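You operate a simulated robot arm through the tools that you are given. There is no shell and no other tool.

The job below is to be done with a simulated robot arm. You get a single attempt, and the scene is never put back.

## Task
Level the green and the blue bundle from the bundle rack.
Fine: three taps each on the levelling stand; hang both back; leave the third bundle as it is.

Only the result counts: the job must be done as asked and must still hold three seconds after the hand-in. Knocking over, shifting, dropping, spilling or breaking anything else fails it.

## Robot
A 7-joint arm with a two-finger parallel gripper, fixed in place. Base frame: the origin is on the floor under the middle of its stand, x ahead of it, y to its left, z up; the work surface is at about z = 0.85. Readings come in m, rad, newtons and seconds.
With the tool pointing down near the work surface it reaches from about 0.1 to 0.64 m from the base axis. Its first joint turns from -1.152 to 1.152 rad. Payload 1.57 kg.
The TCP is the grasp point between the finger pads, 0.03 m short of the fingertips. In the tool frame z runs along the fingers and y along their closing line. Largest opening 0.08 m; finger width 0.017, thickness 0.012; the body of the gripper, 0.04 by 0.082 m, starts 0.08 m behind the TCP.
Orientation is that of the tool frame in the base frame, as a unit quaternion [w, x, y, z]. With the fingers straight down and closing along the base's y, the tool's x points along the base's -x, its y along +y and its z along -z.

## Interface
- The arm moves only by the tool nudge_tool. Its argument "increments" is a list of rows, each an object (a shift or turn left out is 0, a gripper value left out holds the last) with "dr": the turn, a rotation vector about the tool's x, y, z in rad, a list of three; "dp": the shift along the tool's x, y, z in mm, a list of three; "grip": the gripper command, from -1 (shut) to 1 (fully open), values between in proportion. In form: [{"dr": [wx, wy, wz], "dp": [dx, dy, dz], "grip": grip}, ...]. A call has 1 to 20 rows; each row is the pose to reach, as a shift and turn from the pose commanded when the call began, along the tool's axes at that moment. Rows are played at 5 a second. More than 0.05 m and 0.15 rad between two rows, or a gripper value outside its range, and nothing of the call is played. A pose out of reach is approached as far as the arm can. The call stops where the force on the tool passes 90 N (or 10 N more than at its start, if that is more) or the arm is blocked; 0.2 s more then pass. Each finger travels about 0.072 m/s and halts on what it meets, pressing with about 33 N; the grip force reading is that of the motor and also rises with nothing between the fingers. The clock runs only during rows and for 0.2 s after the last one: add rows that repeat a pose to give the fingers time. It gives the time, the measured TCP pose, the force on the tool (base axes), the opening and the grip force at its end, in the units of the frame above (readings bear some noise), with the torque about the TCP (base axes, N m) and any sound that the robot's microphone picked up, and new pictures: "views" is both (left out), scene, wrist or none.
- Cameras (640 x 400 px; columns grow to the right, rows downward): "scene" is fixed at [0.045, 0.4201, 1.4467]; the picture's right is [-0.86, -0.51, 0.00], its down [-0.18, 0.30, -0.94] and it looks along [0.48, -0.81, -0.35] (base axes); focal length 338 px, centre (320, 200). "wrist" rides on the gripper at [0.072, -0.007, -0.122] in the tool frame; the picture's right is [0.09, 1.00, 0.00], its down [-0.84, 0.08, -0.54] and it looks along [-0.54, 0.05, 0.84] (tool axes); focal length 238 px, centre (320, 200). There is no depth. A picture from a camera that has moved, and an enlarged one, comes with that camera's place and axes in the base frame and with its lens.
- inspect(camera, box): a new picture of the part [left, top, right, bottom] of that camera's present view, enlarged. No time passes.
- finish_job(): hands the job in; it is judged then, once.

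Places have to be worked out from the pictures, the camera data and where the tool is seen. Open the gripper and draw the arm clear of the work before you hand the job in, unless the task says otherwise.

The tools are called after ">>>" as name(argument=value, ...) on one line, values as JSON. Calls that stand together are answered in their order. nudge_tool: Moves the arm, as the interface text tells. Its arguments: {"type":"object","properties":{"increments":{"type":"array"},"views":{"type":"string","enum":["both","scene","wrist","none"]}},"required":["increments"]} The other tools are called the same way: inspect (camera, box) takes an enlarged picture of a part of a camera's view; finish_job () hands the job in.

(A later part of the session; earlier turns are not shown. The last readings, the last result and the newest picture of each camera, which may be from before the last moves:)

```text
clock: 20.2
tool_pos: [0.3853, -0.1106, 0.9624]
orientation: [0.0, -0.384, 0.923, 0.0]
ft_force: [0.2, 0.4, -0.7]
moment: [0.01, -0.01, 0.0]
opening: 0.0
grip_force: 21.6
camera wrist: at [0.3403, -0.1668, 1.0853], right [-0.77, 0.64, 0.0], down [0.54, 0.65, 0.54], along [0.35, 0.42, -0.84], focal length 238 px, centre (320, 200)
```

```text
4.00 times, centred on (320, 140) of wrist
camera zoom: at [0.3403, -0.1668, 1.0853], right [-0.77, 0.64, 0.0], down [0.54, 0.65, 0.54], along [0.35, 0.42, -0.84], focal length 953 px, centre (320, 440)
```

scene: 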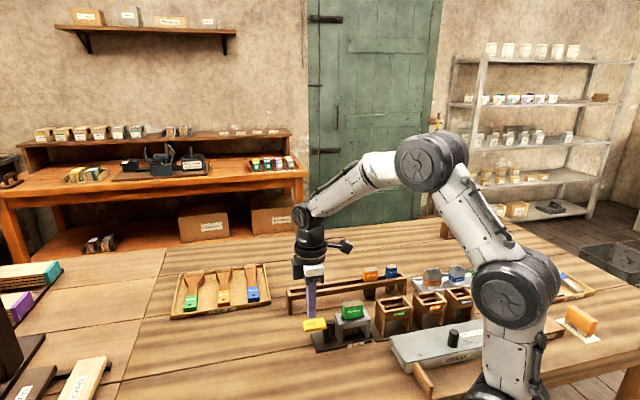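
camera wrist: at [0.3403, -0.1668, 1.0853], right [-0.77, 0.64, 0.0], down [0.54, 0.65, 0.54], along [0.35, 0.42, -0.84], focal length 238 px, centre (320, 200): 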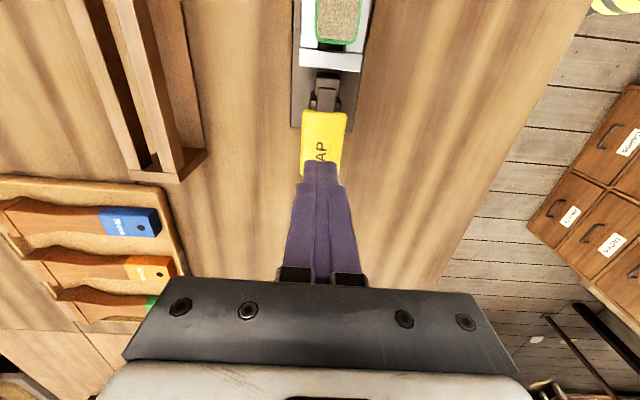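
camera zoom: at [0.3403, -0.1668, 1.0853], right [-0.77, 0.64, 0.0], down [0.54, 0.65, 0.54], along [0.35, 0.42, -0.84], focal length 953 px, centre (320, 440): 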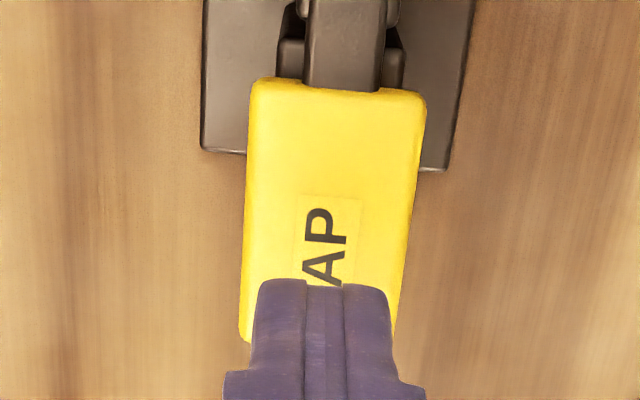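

The closed fingertips are above the outer half of the pad, about 25 mm up, and the green bundle stands upright in the frame. I descend to just above the pad first.

>>> nudge_tool(increments=[{"dp": [0, 0, 8]}, {"dp": [0, 0, 15]}, {"dp": [0, 0, 20]}, {"dp": [0, 0, 20]}], views="none")

>>> inspect(camera="scene", box=[290, 280, 386, 340])

```text
clock: 21.2
tool_pos: [0.3846, -0.1114, 0.9437]
orientation: [0.0, -0.383, 0.924, 0.0]
ft_force: [-0.4, -1.2, 0.0]
moment: [0.0, -0.04, 0.01]
opening: 0.0
grip_force: 21.2
```

```text
6.67 times, centred on (338, 310) of scene
camera zoom: at [0.045, 0.4201, 1.4467], right [-0.86, -0.51, 0.0], down [-0.18, 0.3, -0.94], along [0.48, -0.81, -0.35], focal length 2252 px, centre (200, -533)
```

zoom: 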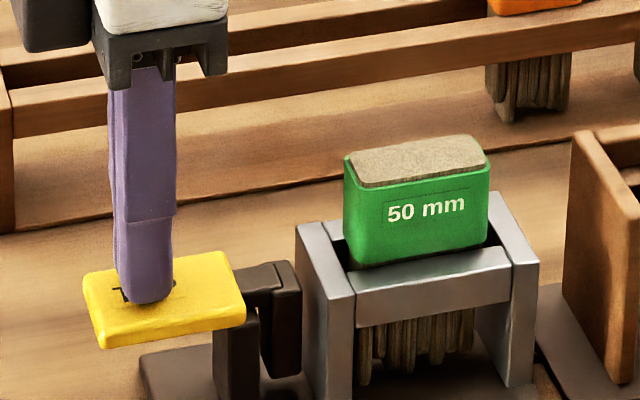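

The tip is a few millimetres above the pad. I press gradually and read force and sound to learn the stroke.

>>> nudge_tool(increments=[{"dp": [0, 0, 2]}, {"dp": [0, 0, 4]}, {"dp": [0, 0, 6]}, {"dp": [0, 0, 8]}, {"dp": [0, 0, 8]}], views="none")

>>> inspect(camera="scene", box=[290, 280, 386, 340])

```text
clock: 22.4
tool_pos: [0.3854, -0.1102, 0.9353]
orientation: [0.0, -0.383, 0.924, 0.0]
ft_force: [1.9, 0.8, 2.5]
moment: [-0.02, 0.01, 0.0]
opening: 0.0
grip_force: 21.2
heard: click
```

```text
6.67 times, centred on (338, 310) of scene
camera zoom: at [0.045, 0.4201, 1.4467], right [-0.86, -0.51, 0.0], down [-0.18, 0.3, -0.94], along [0.48, -0.81, -0.35], focal length 2252 px, centre (200, -533)
```

zoom: 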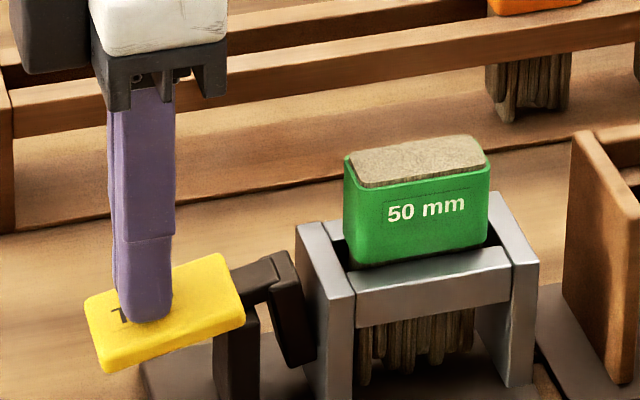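

One click was heard as the lever went down. I raise the tip fully off the pad and see whether the lever returns and whether the release makes any sound.

>>> nudge_tool(increments=[{"dp": [0, 0, -4]}, {"dp": [0, 0, -8]}, {"dp": [0, 0, -12]}, {"dp": [0, 0, -12]}, {"dp": [0, 0, -12]}], views="none")

>>> inspect(camera="scene", box=[290, 280, 386, 340])

>>> inspect(camera="scene", box=[325, 300, 389, 340])

```text
clock: 23.6
tool_pos: [0.3861, -0.1105, 0.9489]
orientation: [0.0, -0.383, 0.924, 0.0]
ft_force: [-0.7, 0.0, 0.2]
moment: [0.03, -0.04, 0.01]
opening: 0.0
grip_force: 21.3
```

```text
6.67 times, centred on (338, 310) of scene
camera zoom: at [0.045, 0.4201, 1.4467], right [-0.86, -0.51, 0.0], down [-0.18, 0.3, -0.94], along [0.48, -0.81, -0.35], focal length 2252 px, centre (200, -533)
```

zoom: 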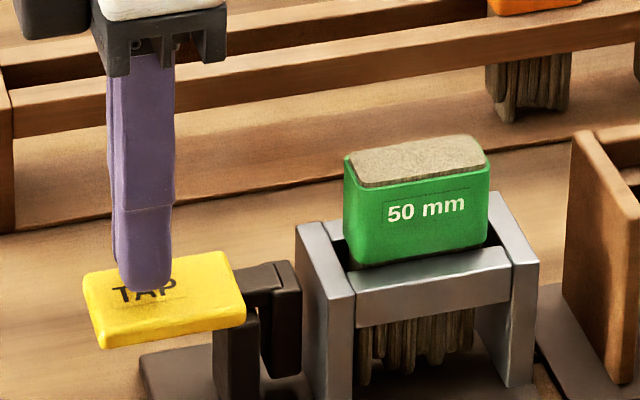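

```text
10.00 times, centred on (357, 320) of scene
camera zoom: at [0.045, 0.4201, 1.4467], right [-0.86, -0.51, 0.0], down [-0.18, 0.3, -0.94], along [0.48, -0.81, -0.35], focal length 3378 px, centre (-50, -1000)
```

zoom: 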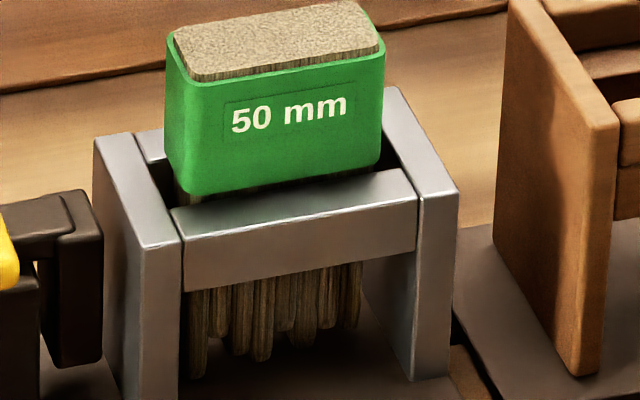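

The lever came back up silently, so that was tap 1. I press again for tap 2 with the same stroke.

>>> nudge_tool(increments=[{"dp": [0, 0, 4]}, {"dp": [0, 0, 6]}, {"dp": [0, 0, 8]}, {"dp": [0, 0, 10]}, {"dp": [0, 0, 12]}, {"dp": [0, 0, 12]}], views="none")

>>> nudge_tool(increments=[{"dp": [0, 0, -4]}, {"dp": [0, 0, -8]}, {"dp": [0, 0, -12]}, {"dp": [0, 0, -12]}, {"dp": [0, 0, -12]}], views="none")

>>> inspect(camera="scene", box=[305, 290, 385, 340])

```text
clock: 25.0
tool_pos: [0.3869, -0.1109, 0.9364]
orientation: [0.0, -0.383, 0.924, 0.001]
ft_force: [1.1, 0.8, 2.2]
moment: [0.0, -0.03, 0.01]
opening: 0.0
grip_force: 20.6
heard: click
```

```text
clock: 26.2
tool_pos: [0.3869, -0.1103, 0.9484]
orientation: [0.0, -0.383, 0.924, 0.0]
ft_force: [0.2, 0.0, 0.7]
moment: [0.01, -0.01, 0.02]
opening: 0.0002
grip_force: 21.0
```

```text
8.00 times, centred on (345, 315) of scene
camera zoom: at [0.045, 0.4201, 1.4467], right [-0.86, -0.51, 0.0], down [-0.18, 0.3, -0.94], along [0.48, -0.81, -0.35], focal length 2702 px, centre (120, -720)
```

zoom: 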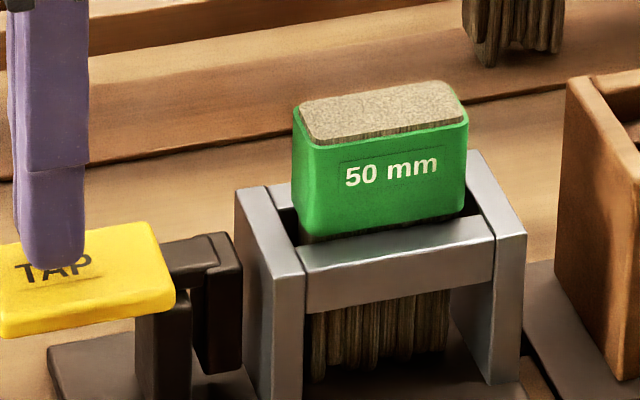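

Tap 2 gave a single click, and the bristle ends already look more even. Now the third tap for the green bundle.

>>> nudge_tool(increments=[{"dp": [0, 0, 4]}, {"dp": [0, 0, 6]}, {"dp": [0, 0, 8]}, {"dp": [0, 0, 10]}, {"dp": [0, 0, 12]}, {"dp": [0, 0, 12]}], views="none")

>>> nudge_tool(increments=[{"dp": [0, 0, -4]}, {"dp": [0, 0, -8]}, {"dp": [0, 0, -12]}, {"dp": [0, 0, -20]}, {"dp": [0, 0, -20]}], views="none")

>>> inspect(camera="scene", box=[305, 290, 385, 340])

```text
clock: 27.6
tool_pos: [0.3843, -0.1105, 0.935]
orientation: [0.001, -0.382, 0.924, 0.001]
ft_force: [1.5, 0.9, 1.2]
moment: [-0.02, 0.0, -0.03]
opening: 0.0002
grip_force: 21.0
heard: click
```

```text
clock: 28.8
tool_pos: [0.3865, -0.1116, 0.9545]
orientation: [-0.001, -0.383, 0.924, 0.0]
ft_force: [0.3, -0.5, -0.7]
moment: [0.0, -0.01, 0.0]
opening: 0.0
grip_force: 21.6
```

```text
8.00 times, centred on (345, 315) of scene
camera zoom: at [0.045, 0.4201, 1.4467], right [-0.86, -0.51, 0.0], down [-0.18, 0.3, -0.94], along [0.48, -0.81, -0.35], focal length 2702 px, centre (120, -720)
```

zoom: 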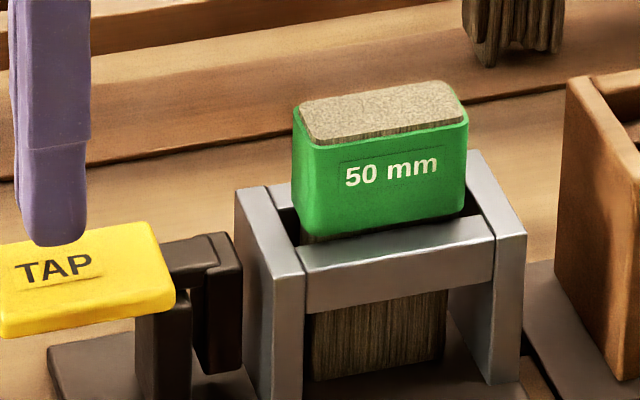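

The bristle ends are now level after exactly three clicks. I raise the hand, return over the bundle with the fingers open, and check before lowering.

>>> nudge_tool(increments=[{"dp": [0, 0, -30]}, {"dp": [0, 0, -58]}, {"dp": [25, 0, -58], "grip": 0.3}, {"dp": [50, 1, -58]}, {"dp": [75, 1, -58]}, {"dp": [97, 1, -58]}, {"dp": [97, 1, -50]}, {"dp": [97, 1, -50]}], views="wrist")

>>> inspect(camera="wrist", box=[240, 90, 400, 190])

>>> inspect(camera="scene", box=[310, 270, 406, 330])

```text
clock: 30.6
tool_pos: [0.3177, -0.1782, 1.0052]
orientation: [0.0, -0.382, 0.924, 0.0]
ft_force: [-0.4, -0.2, -0.3]
moment: [-0.02, -0.01, -0.02]
opening: 0.0519
grip_force: 0.0
camera wrist: at [0.2718, -0.2342, 1.1274], right [-0.77, 0.64, 0.0], down [0.54, 0.65, 0.54], along [0.35, 0.42, -0.84], focal length 238 px, centre (320, 200)
```

wrist: 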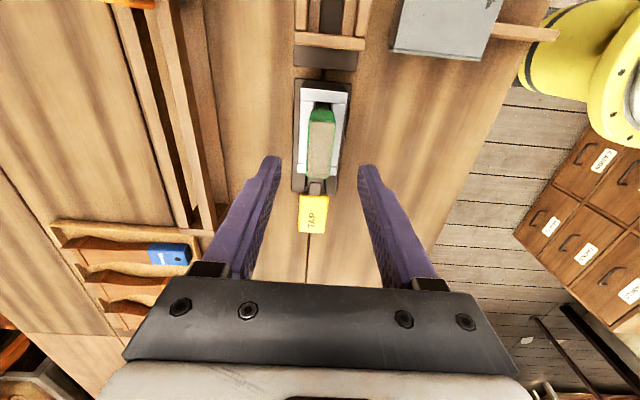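

```text
4.00 times, centred on (320, 140) of wrist
camera zoom: at [0.2718, -0.2342, 1.1274], right [-0.77, 0.64, 0.0], down [0.54, 0.65, 0.54], along [0.35, 0.42, -0.84], focal length 953 px, centre (320, 440)
```

zoom: 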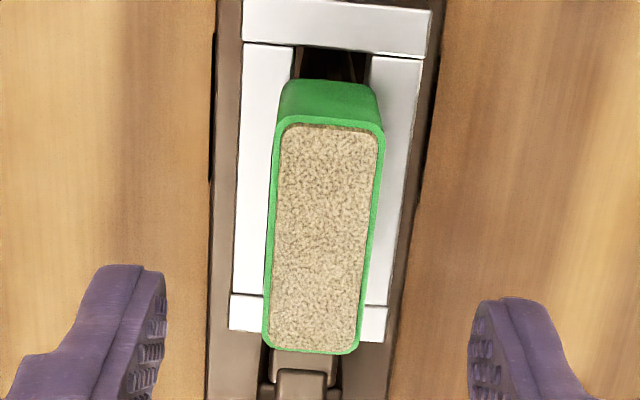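

```text
6.67 times, centred on (358, 300) of scene
camera zoom: at [0.045, 0.4201, 1.4467], right [-0.86, -0.51, 0.0], down [-0.18, 0.3, -0.94], along [0.48, -0.81, -0.35], focal length 2252 px, centre (67, -467)
```

zoom: 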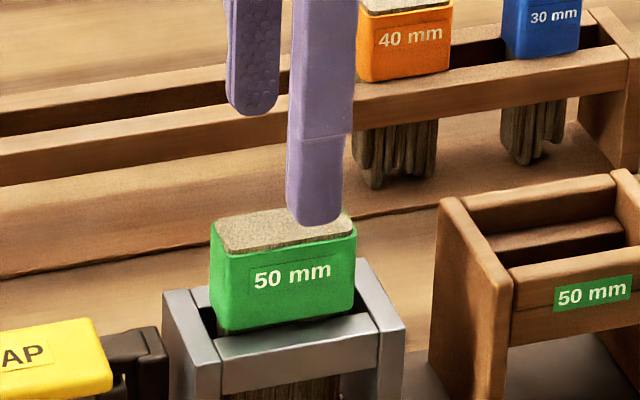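

The green bundle is centred between the fingers. I lower 57 mm to the grasp height, then close.

>>> nudge_tool(increments=[{"dp": [0, 0, 15]}, {"dp": [0, 0, 30]}, {"dp": [0, 0, 45]}, {"dp": [0, 0, 57]}, {"dp": [0, 0, 57]}, {"dp": [0, 0, 57]}], views="none")

>>> nudge_tool(increments=[{"dp": [0, 0, 0], "grip": -1}, {"dp": [0, 0, 0]}, {"dp": [0, 0, 0]}, {"dp": [0, 0, 0]}], views="none")

>>> inspect(camera="scene", box=[310, 280, 406, 340])

```text
clock: 32.0
tool_pos: [0.317, -0.178, 0.9484]
orientation: [0.0, -0.383, 0.924, 0.0]
ft_force: [-0.5, -0.4, 0.0]
moment: [-0.02, 0.0, 0.0]
opening: 0.0522
grip_force: 0.0
```

```text
clock: 33.0
tool_pos: [0.3163, -0.1791, 0.9483]
orientation: [0.001, -0.382, 0.924, 0.0]
ft_force: [0.3, -0.5, -1.0]
moment: [0.0, -0.01, 0.01]
opening: 0.0202
grip_force: 33.0
```

```text
6.67 times, centred on (358, 310) of scene
camera zoom: at [0.045, 0.4201, 1.4467], right [-0.86, -0.51, 0.0], down [-0.18, 0.3, -0.94], along [0.48, -0.81, -0.35], focal length 2252 px, centre (67, -533)
```

zoom: 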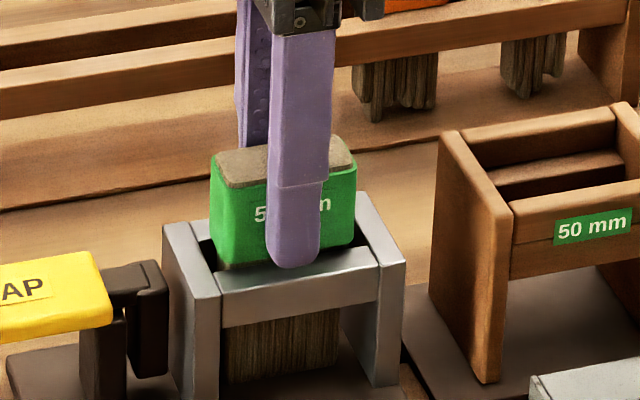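

The grip is firm and centred. I lift the levelled green bundle 93 mm straight out of the frame.

>>> nudge_tool(increments=[{"dp": [0, 0, -5]}, {"dp": [0, 0, -15]}, {"dp": [0, 0, -30]}, {"dp": [0, 0, -45]}, {"dp": [0, 0, -62]}, {"dp": [0, 0, -80]}, {"dp": [0, 0, -93]}, {"dp": [0, 0, -93]}], views="none")

>>> inspect(camera="scene", box=[300, 250, 396, 310])

>>> inspect(camera="wrist", box=[240, 60, 400, 160])

```text
clock: 34.8
tool_pos: [0.3166, -0.1784, 1.0421]
orientation: [0.001, -0.383, 0.924, 0.001]
ft_force: [0.8, 0.2, -0.1]
moment: [0.0, 0.01, -0.02]
opening: 0.0204
grip_force: 32.8
```

```text
6.67 times, centred on (348, 280) of scene
camera zoom: at [0.045, 0.4201, 1.4467], right [-0.86, -0.51, 0.0], down [-0.18, 0.3, -0.94], along [0.48, -0.81, -0.35], focal length 2252 px, centre (133, -333)
```

zoom: 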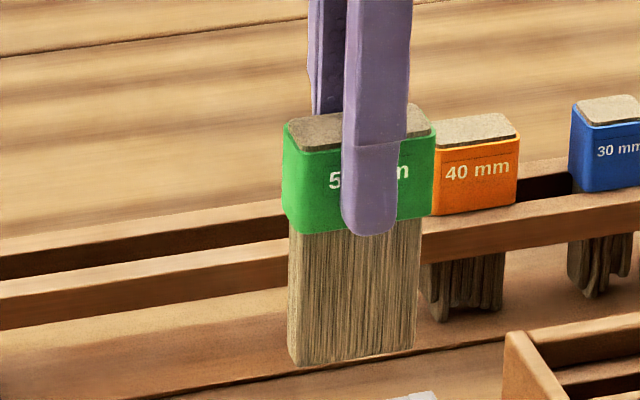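

```text
4.00 times, centred on (320, 110) of wrist
camera zoom: at [0.2718, -0.2345, 1.1645], right [-0.77, 0.64, 0.0], down [0.54, 0.65, 0.54], along [0.35, 0.42, -0.84], focal length 953 px, centre (320, 560)
```

zoom: 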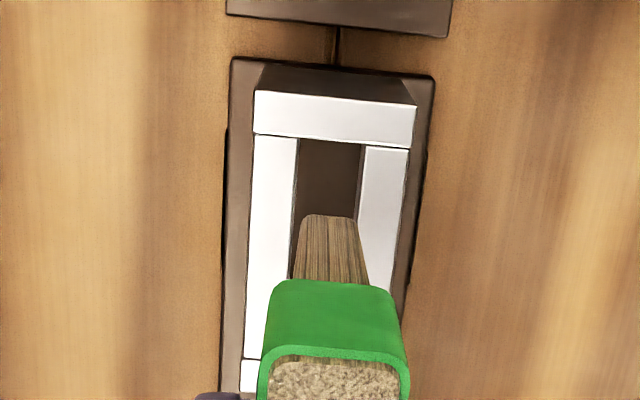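

The bundle is out and its bristles are level. I carry it back over its original place on the rack and compare bristles and slot.

>>> nudge_tool(increments=[{"dp": [7, -27, 0]}, {"dp": [14, -54, 0]}, {"dp": [22, -81, 0]}, {"dp": [29, -108, 0]}, {"dp": [36, -134.5, 0]}, {"dp": [36, -134.5, 0]}, {"dp": [36, -134.5, 0]}], views="none")

>>> nudge_tool(increments=[{"dp": [0, 0, 10]}, {"dp": [0, 0, 20]}, {"dp": [0, 0, 30]}, {"dp": [0, 0, 30]}, {"dp": [0, 0, 30]}], views="none")

>>> inspect(camera="wrist", box=[260, 60, 380, 135])

>>> inspect(camera="scene", box=[310, 240, 406, 300])

```text
clock: 36.4
tool_pos: [0.3875, -0.2983, 1.0421]
orientation: [0.0, -0.383, 0.924, 0.0]
ft_force: [-0.4, 0.9, -0.9]
moment: [-0.02, 0.0, 0.0]
opening: 0.0203
grip_force: 32.7
```

```text
clock: 37.6
tool_pos: [0.387, -0.3003, 1.0121]
orientation: [0.0, -0.382, 0.924, 0.0]
ft_force: [-0.2, 0.0, 0.4]
moment: [0.0, 0.01, 0.02]
opening: 0.0204
grip_force: 33.2
```

```text
5.33 times, centred on (320, 98) of wrist
camera zoom: at [0.3414, -0.3557, 1.134], right [-0.77, 0.64, 0.0], down [0.54, 0.65, 0.54], along [0.35, 0.42, -0.84], focal length 1271 px, centre (320, 747)
```

zoom: 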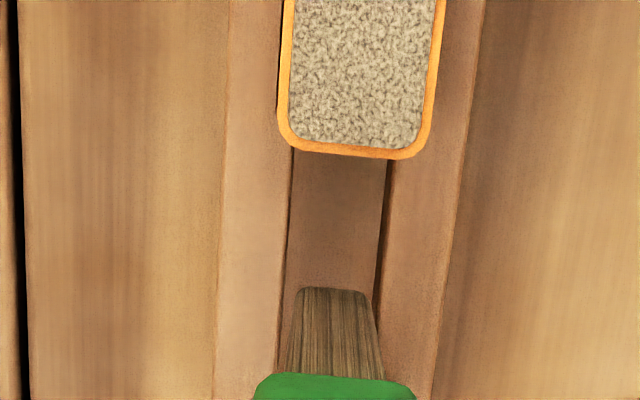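

```text
6.67 times, centred on (358, 270) of scene
camera zoom: at [0.045, 0.4201, 1.4467], right [-0.86, -0.51, 0.0], down [-0.18, 0.3, -0.94], along [0.48, -0.81, -0.35], focal length 2252 px, centre (67, -267)
```

zoom: 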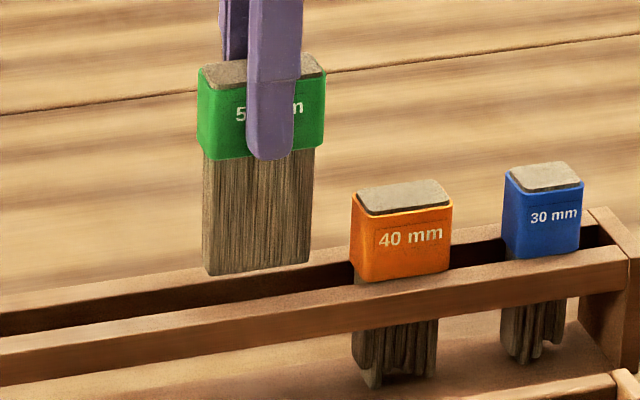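

Bristles and rack slot line up within about 0.2 mm. I insert in stages.

>>> nudge_tool(increments=[{"dp": [0, 0, 6]}, {"dp": [0, 0, 12]}, {"dp": [0, 0, 18]}, {"dp": [0, 0, 24]}, {"dp": [0, 0, 24]}], views="none")

>>> inspect(camera="wrist", box=[260, 60, 380, 135])

>>> inspect(camera="scene", box=[310, 240, 406, 300])

```text
clock: 38.8
tool_pos: [0.3846, -0.2997, 0.9867]
orientation: [0.0, -0.382, 0.924, 0.0]
ft_force: [0.1, -0.2, -0.1]
moment: [-0.02, 0.02, 0.0]
opening: 0.0201
grip_force: 32.7
```

```text
5.33 times, centred on (320, 98) of wrist
camera zoom: at [0.3407, -0.3554, 1.1102], right [-0.77, 0.64, 0.0], down [0.54, 0.65, 0.54], along [0.35, 0.42, -0.84], focal length 1271 px, centre (320, 747)
```

zoom: 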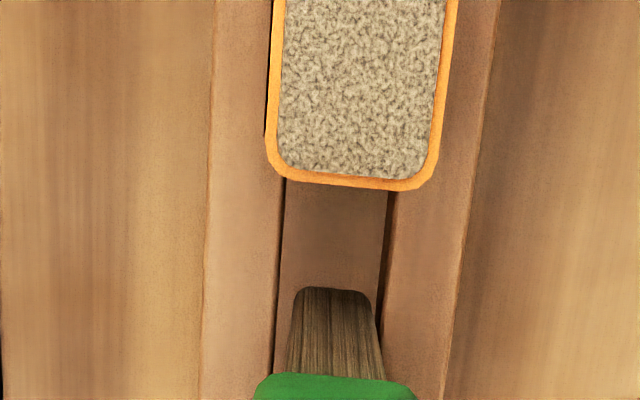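

```text
6.67 times, centred on (358, 270) of scene
camera zoom: at [0.045, 0.4201, 1.4467], right [-0.86, -0.51, 0.0], down [-0.18, 0.3, -0.94], along [0.48, -0.81, -0.35], focal length 2252 px, centre (67, -267)
```

zoom: 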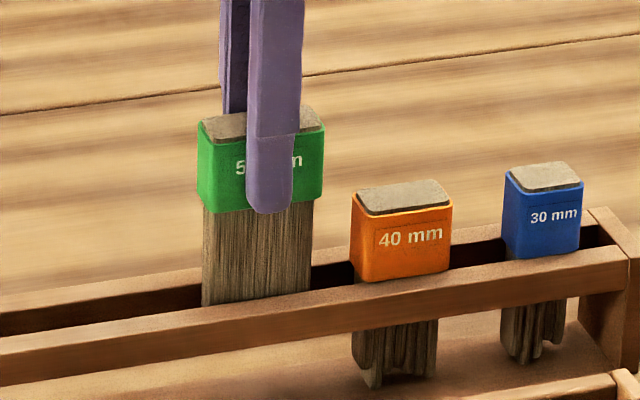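

The bristles are in the slot with no force. I continue down 37 mm, then finish in small steps.

>>> nudge_tool(increments=[{"dp": [0, 0, 8]}, {"dp": [0, 0, 16]}, {"dp": [0, 0, 24]}, {"dp": [0, 0, 31]}, {"dp": [0, 0, 37]}, {"dp": [0, 0, 37]}], views="none")

>>> inspect(camera="scene", box=[326, 255, 390, 295])

```text
clock: 40.2
tool_pos: [0.3858, -0.2995, 0.9515]
orientation: [0.001, -0.383, 0.924, 0.001]
ft_force: [0.1, 0.2, -1.2]
moment: [0.01, 0.0, -0.01]
opening: 0.0202
grip_force: 32.9
```

```text
10.00 times, centred on (358, 275) of scene
camera zoom: at [0.045, 0.4201, 1.4467], right [-0.86, -0.51, 0.0], down [-0.18, 0.3, -0.94], along [0.48, -0.81, -0.35], focal length 3378 px, centre (-60, -550)
```

zoom: 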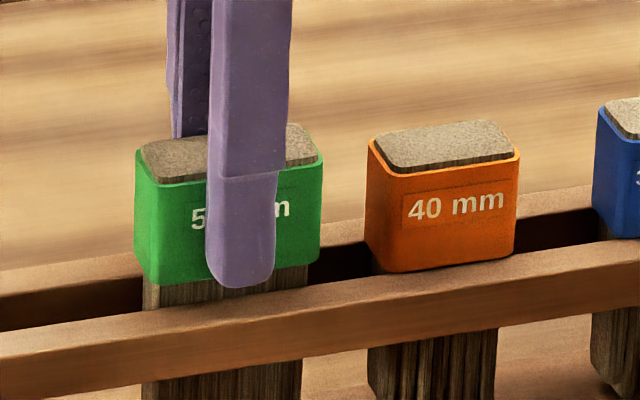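

The collar is still about 5–7 mm above the rails. I lower in small steps until contact.

>>> nudge_tool(increments=[{"dp": [0, 0, 1.5]}, {"dp": [0, 0, 3]}, {"dp": [0, 0, 4]}, {"dp": [0, 0, 4]}], views="none")

>>> inspect(camera="scene", box=[326, 255, 390, 295])

```text
clock: 41.2
tool_pos: [0.384, -0.2997, 0.9466]
orientation: [0.0, -0.383, 0.924, 0.0]
ft_force: [1.0, -0.1, 0.5]
moment: [-0.01, -0.04, 0.01]
opening: 0.0202
grip_force: 32.7
```

```text
10.00 times, centred on (358, 275) of scene
camera zoom: at [0.045, 0.4201, 1.4467], right [-0.86, -0.51, 0.0], down [-0.18, 0.3, -0.94], along [0.48, -0.81, -0.35], focal length 3378 px, centre (-60, -550)
```

zoom: 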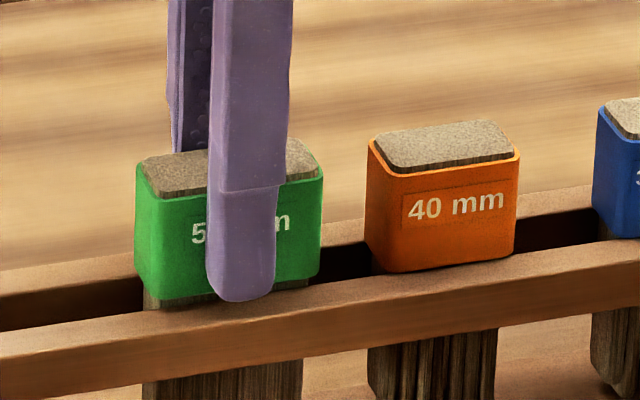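

About 2–3 mm remain. I go down 2 mm more and then judge contact.

>>> nudge_tool(increments=[{"dp": [0, 0, 1]}, {"dp": [0, 0, 2]}, {"dp": [0, 0, 2]}], views="none")

>>> inspect(camera="scene", box=[326, 255, 390, 295])

```text
clock: 42.0
tool_pos: [0.3844, -0.2997, 0.9439]
orientation: [-0.001, -0.382, 0.924, 0.0]
ft_force: [-0.4, -0.5, -0.2]
moment: [0.02, 0.02, -0.01]
opening: 0.0205
grip_force: 32.9
```

```text
10.00 times, centred on (358, 275) of scene
camera zoom: at [0.045, 0.4201, 1.4467], right [-0.86, -0.51, 0.0], down [-0.18, 0.3, -0.94], along [0.48, -0.81, -0.35], focal length 3378 px, centre (-60, -550)
```

zoom: 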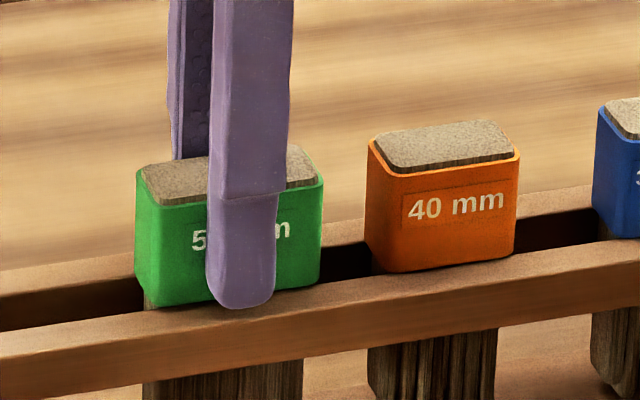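

The collar now looks almost on the rails with no force yet. I go down 0.8 mm more, then read the force.

>>> nudge_tool(increments=[{"dp": [0, 0, 0.8]}, {"dp": [0, 0, 0.8]}], views="none")

```text
clock: 42.6
tool_pos: [0.3854, -0.2993, 0.944]
orientation: [0.0, -0.383, 0.924, 0.0]
ft_force: [1.5, 0.6, -1.0]
moment: [0.03, 0.03, 0.01]
opening: 0.0203
grip_force: 33.0
```

There is still no contact force, so I enlarge more to see the remaining gap and the fingertip clearance.

>>> inspect(camera="scene", box=[334, 268, 366, 288])

>>> inspect(camera="wrist", box=[270, 90, 370, 160])

```text
16.00 times, centred on (350, 278) of scene
camera zoom: at [0.045, 0.4201, 1.4467], right [-0.86, -0.51, 0.0], down [-0.18, 0.3, -0.94], along [0.48, -0.81, -0.35], focal length 5404 px, centre (-160, -1048)
```

zoom: 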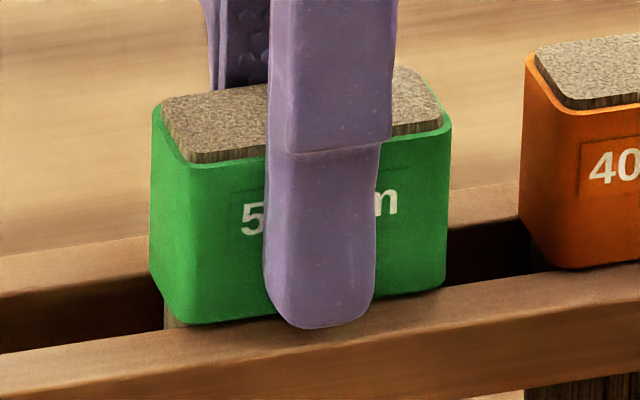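

```text
5.71 times, centred on (320, 125) of wrist
camera zoom: at [0.3406, -0.3559, 1.0665], right [-0.77, 0.64, 0.0], down [0.54, 0.65, 0.54], along [0.35, 0.42, -0.84], focal length 1362 px, centre (320, 629)
```

zoom: 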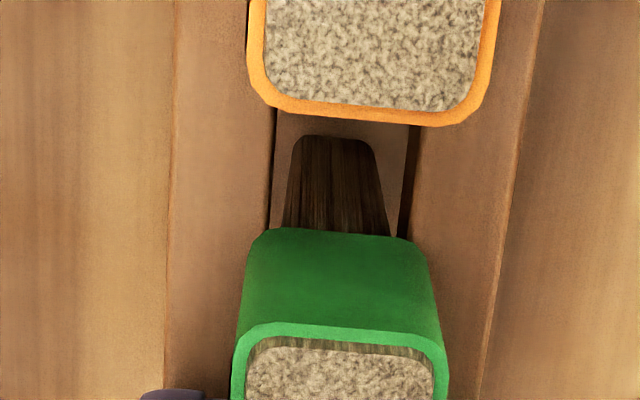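

Only about a millimetre or less remains, so releasing here is safe. I open the fingers and look.

>>> nudge_tool(increments=[{"dp": [0, 0, 0], "grip": 0.1}, {"dp": [0, 0, 0]}, {"dp": [0, 0, 0]}, {"dp": [0, 0, 0]}], views="none")

>>> inspect(camera="scene", box=[326, 255, 390, 295])

>>> inspect(camera="wrist", box=[240, 90, 400, 190])

```text
clock: 43.6
tool_pos: [0.3848, -0.3001, 0.9437]
orientation: [0.0, -0.382, 0.924, 0.0]
ft_force: [-0.6, 0.5, 0.4]
moment: [0.04, 0.05, 0.01]
opening: 0.0439
grip_force: 0.0
```

```text
10.00 times, centred on (358, 275) of scene
camera zoom: at [0.045, 0.4201, 1.4467], right [-0.86, -0.51, 0.0], down [-0.18, 0.3, -0.94], along [0.48, -0.81, -0.35], focal length 3378 px, centre (-60, -550)
```

zoom: 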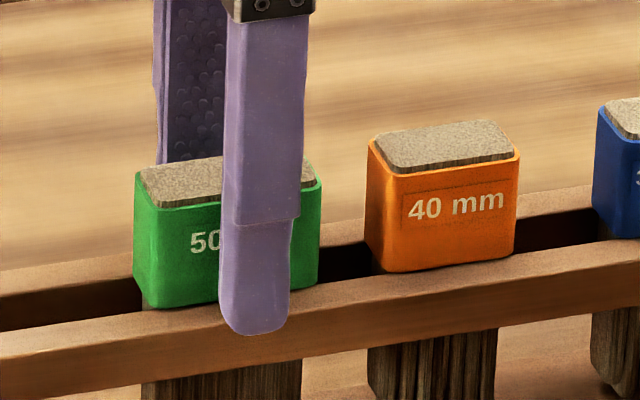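

```text
4.00 times, centred on (320, 140) of wrist
camera zoom: at [0.3406, -0.356, 1.0666], right [-0.77, 0.64, 0.0], down [0.54, 0.65, 0.54], along [0.35, 0.42, -0.84], focal length 953 px, centre (320, 440)
```

zoom: 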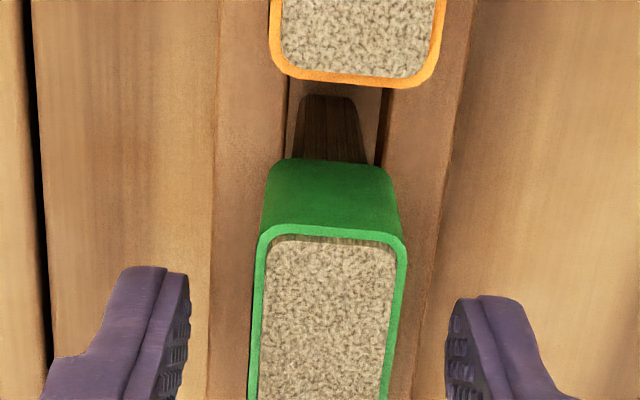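

The green bundle hangs back on the rack. I raise the hand and move along the rack to above the blue bundle, about 126 mm further on.

>>> nudge_tool(increments=[{"dp": [0, 0, -20]}, {"dp": [0, 0, -45], "grip": 0.3}, {"dp": [0, 0, -70]}, {"dp": [0, 0, -95]}, {"dp": [32, 0, -95]}, {"dp": [64, 0, -95]}, {"dp": [95, 0, -95]}, {"dp": [126, 0, -95]}, {"dp": [126, 0, -95]}, {"dp": [126, 0, -95]}], views="both")

>>> inspect(camera="wrist", box=[240, 80, 400, 180])

>>> inspect(camera="scene", box=[320, 240, 416, 300])

```text
clock: 45.8
tool_pos: [0.2962, -0.3886, 1.0376]
orientation: [0.0, -0.383, 0.924, 0.0]
ft_force: [-0.3, 0.5, 0.9]
moment: [0.0, 0.03, -0.02]
opening: 0.0521
grip_force: 0.0
camera wrist: at [0.251, -0.4446, 1.1601], right [-0.77, 0.64, 0.0], down [0.54, 0.65, 0.54], along [0.35, 0.42, -0.84], focal length 238 px, centre (320, 200)
```

scene: 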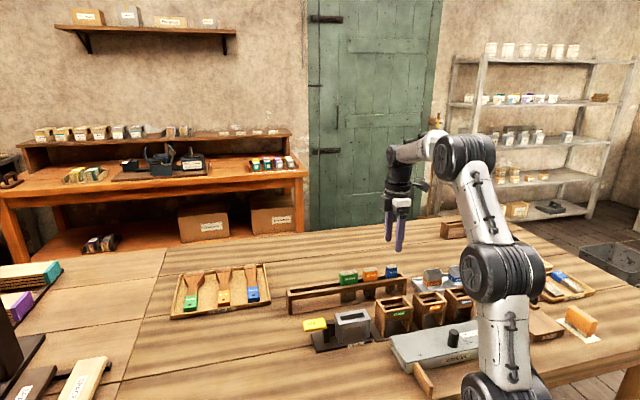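
wrist: 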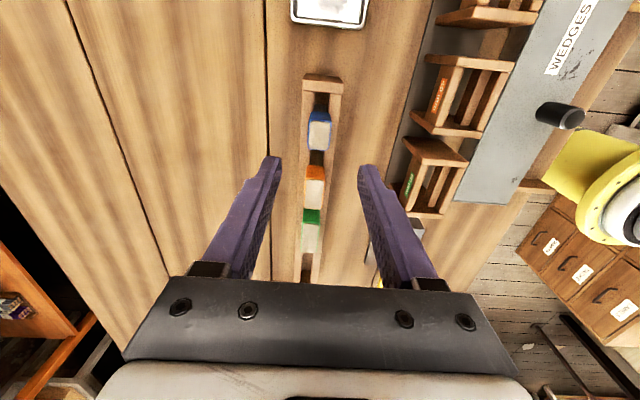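

```text
4.00 times, centred on (320, 130) of wrist
camera zoom: at [0.251, -0.4446, 1.1601], right [-0.77, 0.64, 0.0], down [0.54, 0.65, 0.54], along [0.35, 0.42, -0.84], focal length 953 px, centre (320, 480)
```

zoom: 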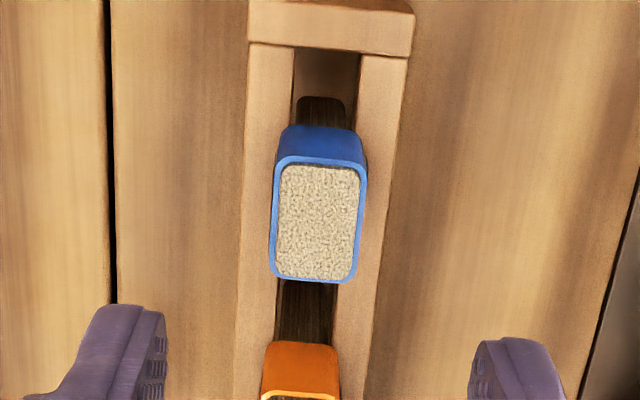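

```text
6.67 times, centred on (368, 270) of scene
camera zoom: at [0.045, 0.4201, 1.4467], right [-0.86, -0.51, 0.0], down [-0.18, 0.3, -0.94], along [0.48, -0.81, -0.35], focal length 2252 px, centre (0, -267)
```

zoom: 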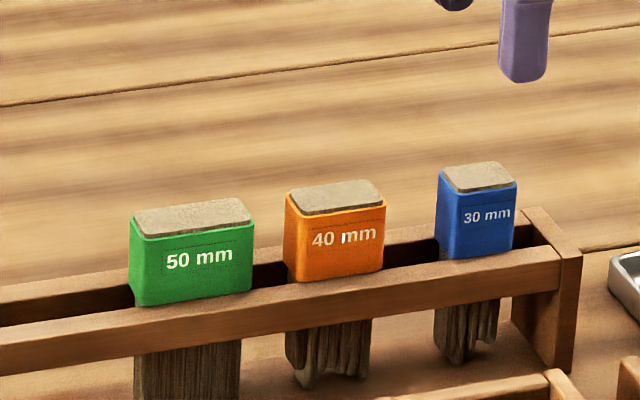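

Green is hanging properly. Blue is about 2 mm further along x' and 1 mm along −y' from here, so I correct that and descend most of the way.

>>> nudge_tool(increments=[{"dp": [2, -1, 10]}, {"dp": [2, -1, 25]}, {"dp": [2, -1, 40]}, {"dp": [2, -1, 40]}, {"dp": [2, -1, 40]}], views="none")

>>> inspect(camera="wrist", box=[240, 90, 400, 190])

>>> inspect(camera="scene", box=[340, 240, 420, 290])

```text
clock: 47.0
tool_pos: [0.2961, -0.3891, 0.9991]
orientation: [0.0, -0.382, 0.924, 0.001]
ft_force: [0.0, 0.1, -0.5]
moment: [0.02, 0.01, -0.02]
opening: 0.0518
grip_force: 0.1
```

```text
4.00 times, centred on (320, 140) of wrist
camera zoom: at [0.252, -0.4468, 1.1209], right [-0.77, 0.64, 0.0], down [0.54, 0.65, 0.54], along [0.35, 0.42, -0.84], focal length 953 px, centre (320, 440)
```

zoom: 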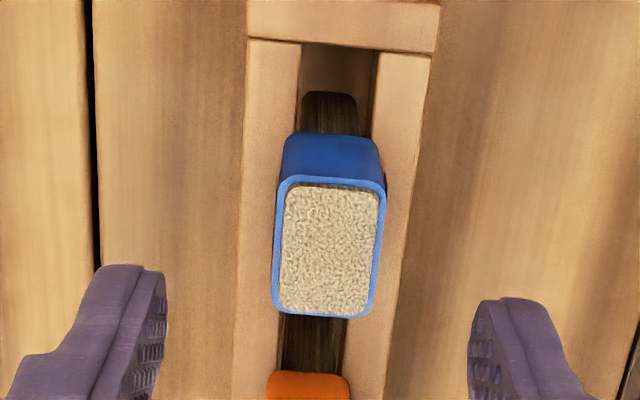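

```text
8.00 times, centred on (380, 265) of scene
camera zoom: at [0.045, 0.4201, 1.4467], right [-0.86, -0.51, 0.0], down [-0.18, 0.3, -0.94], along [0.48, -0.81, -0.35], focal length 2702 px, centre (-160, -320)
```

zoom: 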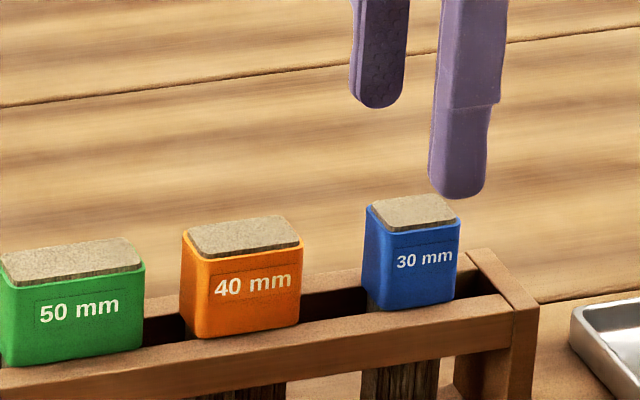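

From this height the blue collar sits about 1.2 mm toward +y'. I correct by 1 mm, descend to grasp height, and check again before closing.

>>> nudge_tool(increments=[{"dp": [0, 1, 10]}, {"dp": [0, 1, 25]}, {"dp": [0, 1, 40]}, {"dp": [0, 1, 51]}, {"dp": [0, 1, 51]}, {"dp": [0, 1, 51]}], views="none")

>>> inspect(camera="wrist", box=[240, 110, 400, 210])

>>> inspect(camera="scene", box=[360, 250, 424, 290])

```text
clock: 48.4
tool_pos: [0.2957, -0.389, 0.9472]
orientation: [0.0, -0.383, 0.924, 0.0]
ft_force: [0.5, -0.2, -0.5]
moment: [-0.02, -0.02, 0.04]
opening: 0.0517
grip_force: 0.1
```

```text
4.00 times, centred on (320, 160) of wrist
camera zoom: at [0.2508, -0.4458, 1.0705], right [-0.77, 0.64, 0.0], down [0.54, 0.65, 0.54], along [0.35, 0.42, -0.84], focal length 953 px, centre (320, 360)
```

zoom: 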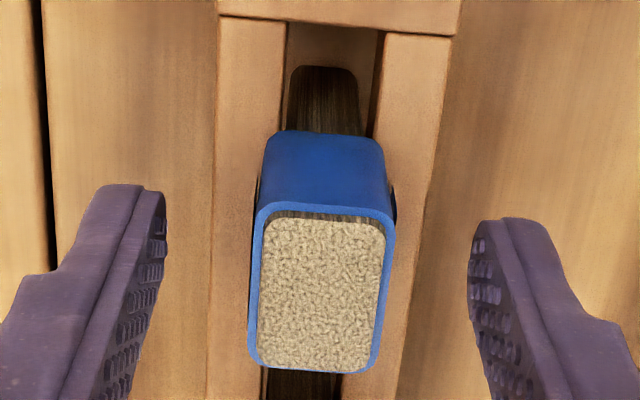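

```text
10.00 times, centred on (392, 270) of scene
camera zoom: at [0.045, 0.4201, 1.4467], right [-0.86, -0.51, 0.0], down [-0.18, 0.3, -0.94], along [0.48, -0.81, -0.35], focal length 3378 px, centre (-400, -500)
```

zoom: 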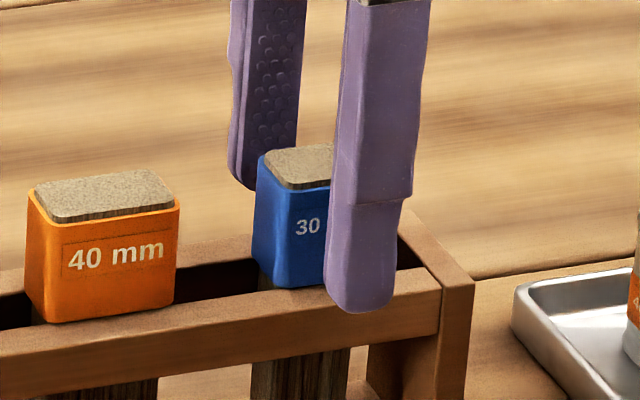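

The blue collar is centred between the fingers, which clear the rails. I close the gripper.

>>> nudge_tool(increments=[{"dp": [0, 0, 0], "grip": -1}, {"dp": [0, 0, 0]}, {"dp": [0, 0, 0]}, {"dp": [0, 0, 0]}], views="none")

>>> inspect(camera="wrist", box=[240, 110, 400, 210])

>>> inspect(camera="scene", box=[360, 250, 424, 290])

```text
clock: 49.4
tool_pos: [0.2953, -0.3904, 0.9474]
orientation: [0.0, -0.383, 0.924, 0.0]
ft_force: [1.5, -0.4, 0.7]
moment: [-0.03, -0.03, 0.01]
opening: 0.0196
grip_force: 32.5
```

```text
4.00 times, centred on (320, 160) of wrist
camera zoom: at [0.2509, -0.4458, 1.0708], right [-0.77, 0.64, 0.0], down [0.54, 0.65, 0.54], along [0.35, 0.42, -0.84], focal length 953 px, centre (320, 360)
```

zoom: 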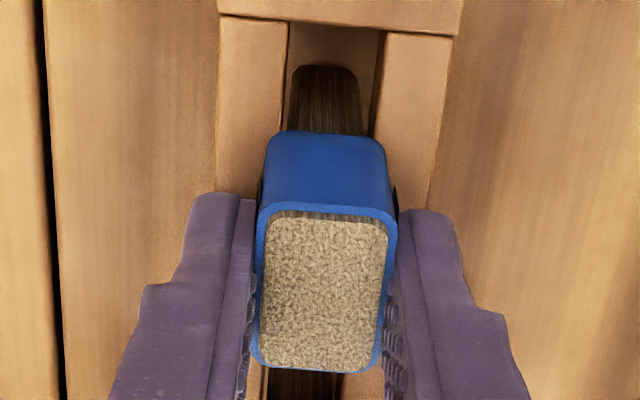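

```text
10.00 times, centred on (392, 270) of scene
camera zoom: at [0.045, 0.42, 1.4467], right [-0.86, -0.51, 0.0], down [-0.18, 0.3, -0.94], along [0.48, -0.81, -0.35], focal length 3378 px, centre (-400, -500)
```

zoom: 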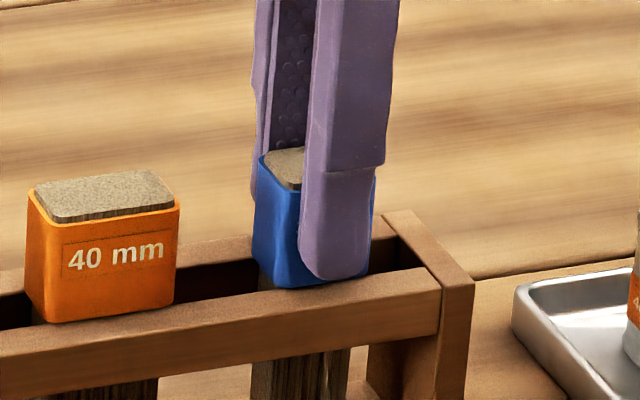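

Blue is gripped squarely (19.6 mm, little side force). I lift it straight out, higher than before so it clears the jigs on the way.

>>> nudge_tool(increments=[{"dp": [0, 0, -5]}, {"dp": [0, 0, -15]}, {"dp": [0, 0, -30]}, {"dp": [0, 0, -45]}, {"dp": [0, 0, -62]}, {"dp": [0, 0, -85]}, {"dp": [0, 0, -110]}, {"dp": [0, 0, -130]}, {"dp": [0, 0, -130]}], views="both")

>>> inspect(camera="scene", box=[340, 215, 436, 275])

```text
clock: 51.4
tool_pos: [0.2956, -0.3903, 1.0783]
orientation: [0.0, -0.383, 0.924, 0.0]
ft_force: [0.6, -0.3, -0.1]
moment: [0.01, -0.01, 0.02]
opening: 0.0199
grip_force: 33.1
camera wrist: at [0.2508, -0.4466, 1.2011], right [-0.77, 0.64, 0.0], down [0.54, 0.65, 0.54], along [0.35, 0.42, -0.84], focal length 238 px, centre (320, 200)
```

scene: 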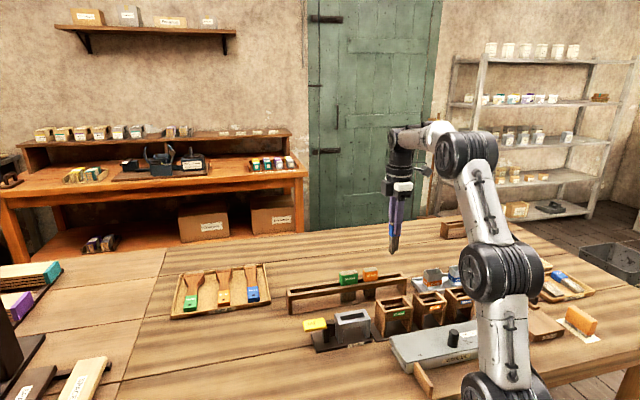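
wrist: 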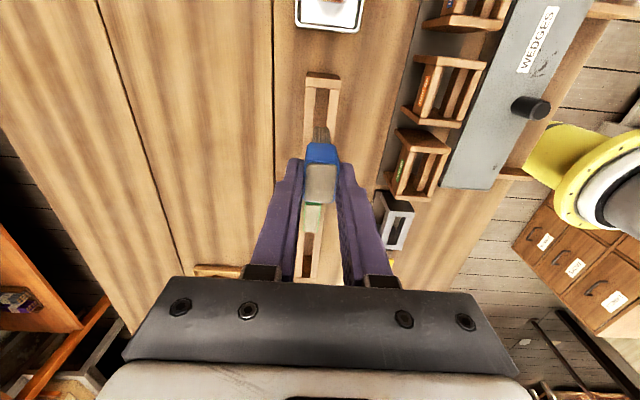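

```text
6.67 times, centred on (388, 245) of scene
camera zoom: at [0.045, 0.4201, 1.4467], right [-0.86, -0.51, 0.0], down [-0.18, 0.3, -0.94], along [0.48, -0.81, -0.35], focal length 2252 px, centre (-133, -100)
```

zoom: 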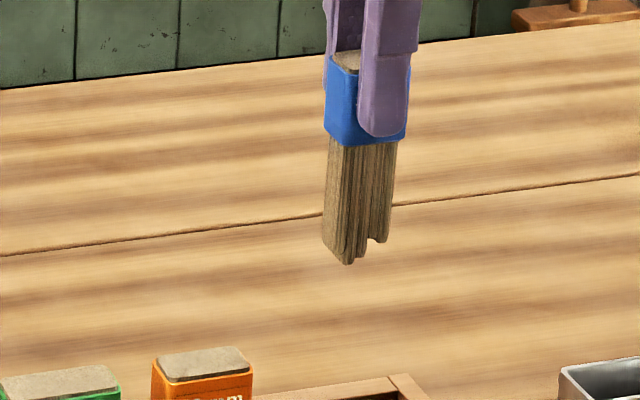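

The blue bundle hangs straight with its uneven bristles clear of everything. I carry it across to above the LEVEL frame.

>>> nudge_tool(increments=[{"dp": [-27, 22, 0]}, {"dp": [-55, 45, 0]}, {"dp": [-82, 67, 0]}, {"dp": [-109, 90, 0]}, {"dp": [-137, 112, 0]}, {"dp": [-164, 134.5, 0]}, {"dp": [-164, 134.5, 20]}, {"dp": [-164, 134.5, 36]}, {"dp": [-164, 134.5, 36]}, {"dp": [-164, 134.5, 36]}], views="wrist")

>>> inspect(camera="wrist", box=[240, 60, 400, 160])

>>> inspect(camera="scene", box=[300, 250, 412, 330])

```text
clock: 53.6
tool_pos: [0.3166, -0.1802, 1.0404]
orientation: [0.0, -0.383, 0.924, 0.0]
ft_force: [0.4, -0.4, -0.4]
moment: [-0.01, -0.02, 0.02]
opening: 0.0195
grip_force: 33.0
camera wrist: at [0.2714, -0.2352, 1.1632], right [-0.77, 0.64, 0.0], down [0.54, 0.65, 0.54], along [0.35, 0.42, -0.84], focal length 238 px, centre (320, 200)
```

wrist: 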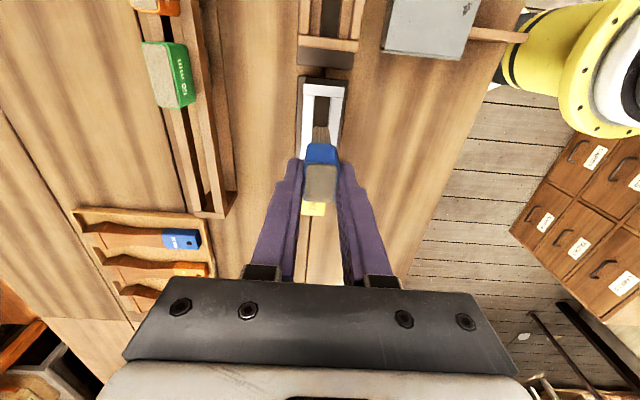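

```text
4.00 times, centred on (320, 110) of wrist
camera zoom: at [0.2714, -0.2352, 1.1632], right [-0.77, 0.64, 0.0], down [0.54, 0.65, 0.54], along [0.35, 0.42, -0.84], focal length 953 px, centre (320, 560)
```

zoom: 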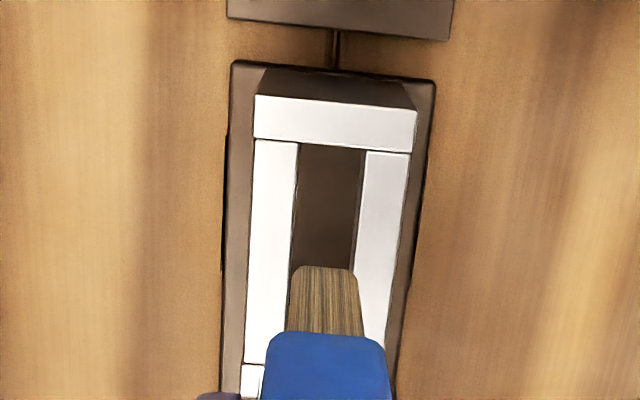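

```text
5.00 times, centred on (356, 290) of scene
camera zoom: at [0.045, 0.4201, 1.4467], right [-0.86, -0.51, 0.0], down [-0.18, 0.3, -0.94], along [0.48, -0.81, -0.35], focal length 1689 px, centre (140, -250)
```

zoom: 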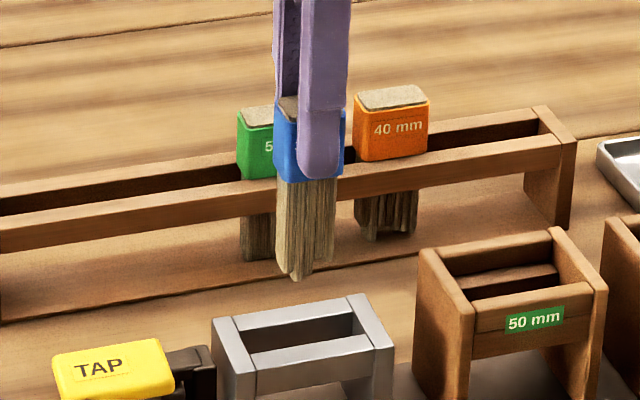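

The slot appears about 0.5–0.8 mm to +y' of the bristles. I shift 0.6 mm, lower to just above the frame, and measure again.

>>> nudge_tool(increments=[{"dp": [0, 0.6, 10]}, {"dp": [0, 0.6, 20]}, {"dp": [0, 0.6, 29]}, {"dp": [0, 0.6, 29]}, {"dp": [0, 0.6, 29]}], views="none")

>>> inspect(camera="wrist", box=[270, 70, 370, 140])

>>> inspect(camera="scene", box=[310, 270, 406, 330])

```text
clock: 54.8
tool_pos: [0.3156, -0.1792, 1.0114]
orientation: [0.0, -0.382, 0.924, 0.0]
ft_force: [0.3, 0.0, -0.4]
moment: [0.01, -0.01, 0.01]
opening: 0.0197
grip_force: 33.0
```

```text
5.71 times, centred on (320, 105) of wrist
camera zoom: at [0.2709, -0.2352, 1.1348], right [-0.77, 0.64, 0.0], down [0.54, 0.65, 0.54], along [0.35, 0.42, -0.84], focal length 1362 px, centre (320, 743)
```

zoom: 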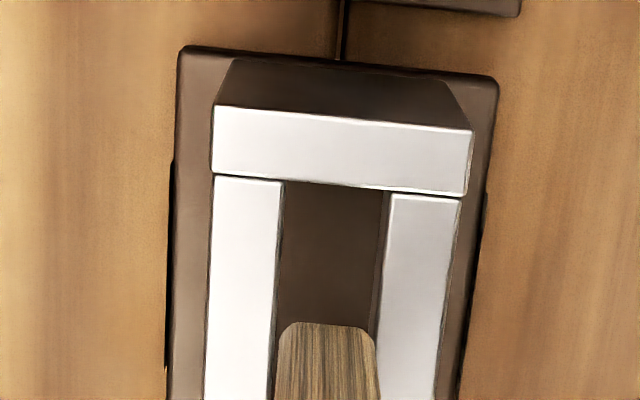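

```text
6.67 times, centred on (358, 300) of scene
camera zoom: at [0.045, 0.4201, 1.4467], right [-0.86, -0.51, 0.0], down [-0.18, 0.3, -0.94], along [0.48, -0.81, -0.35], focal length 2252 px, centre (67, -467)
```

zoom: 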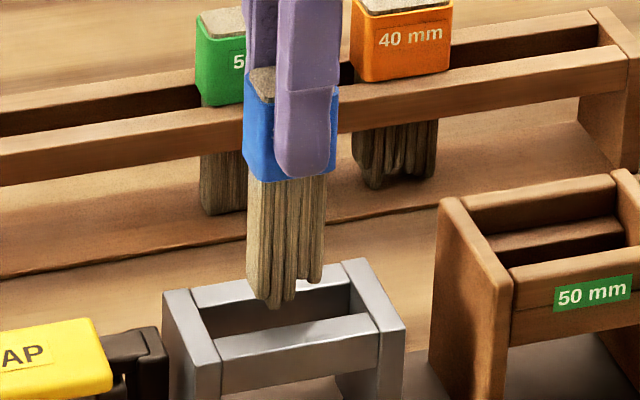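

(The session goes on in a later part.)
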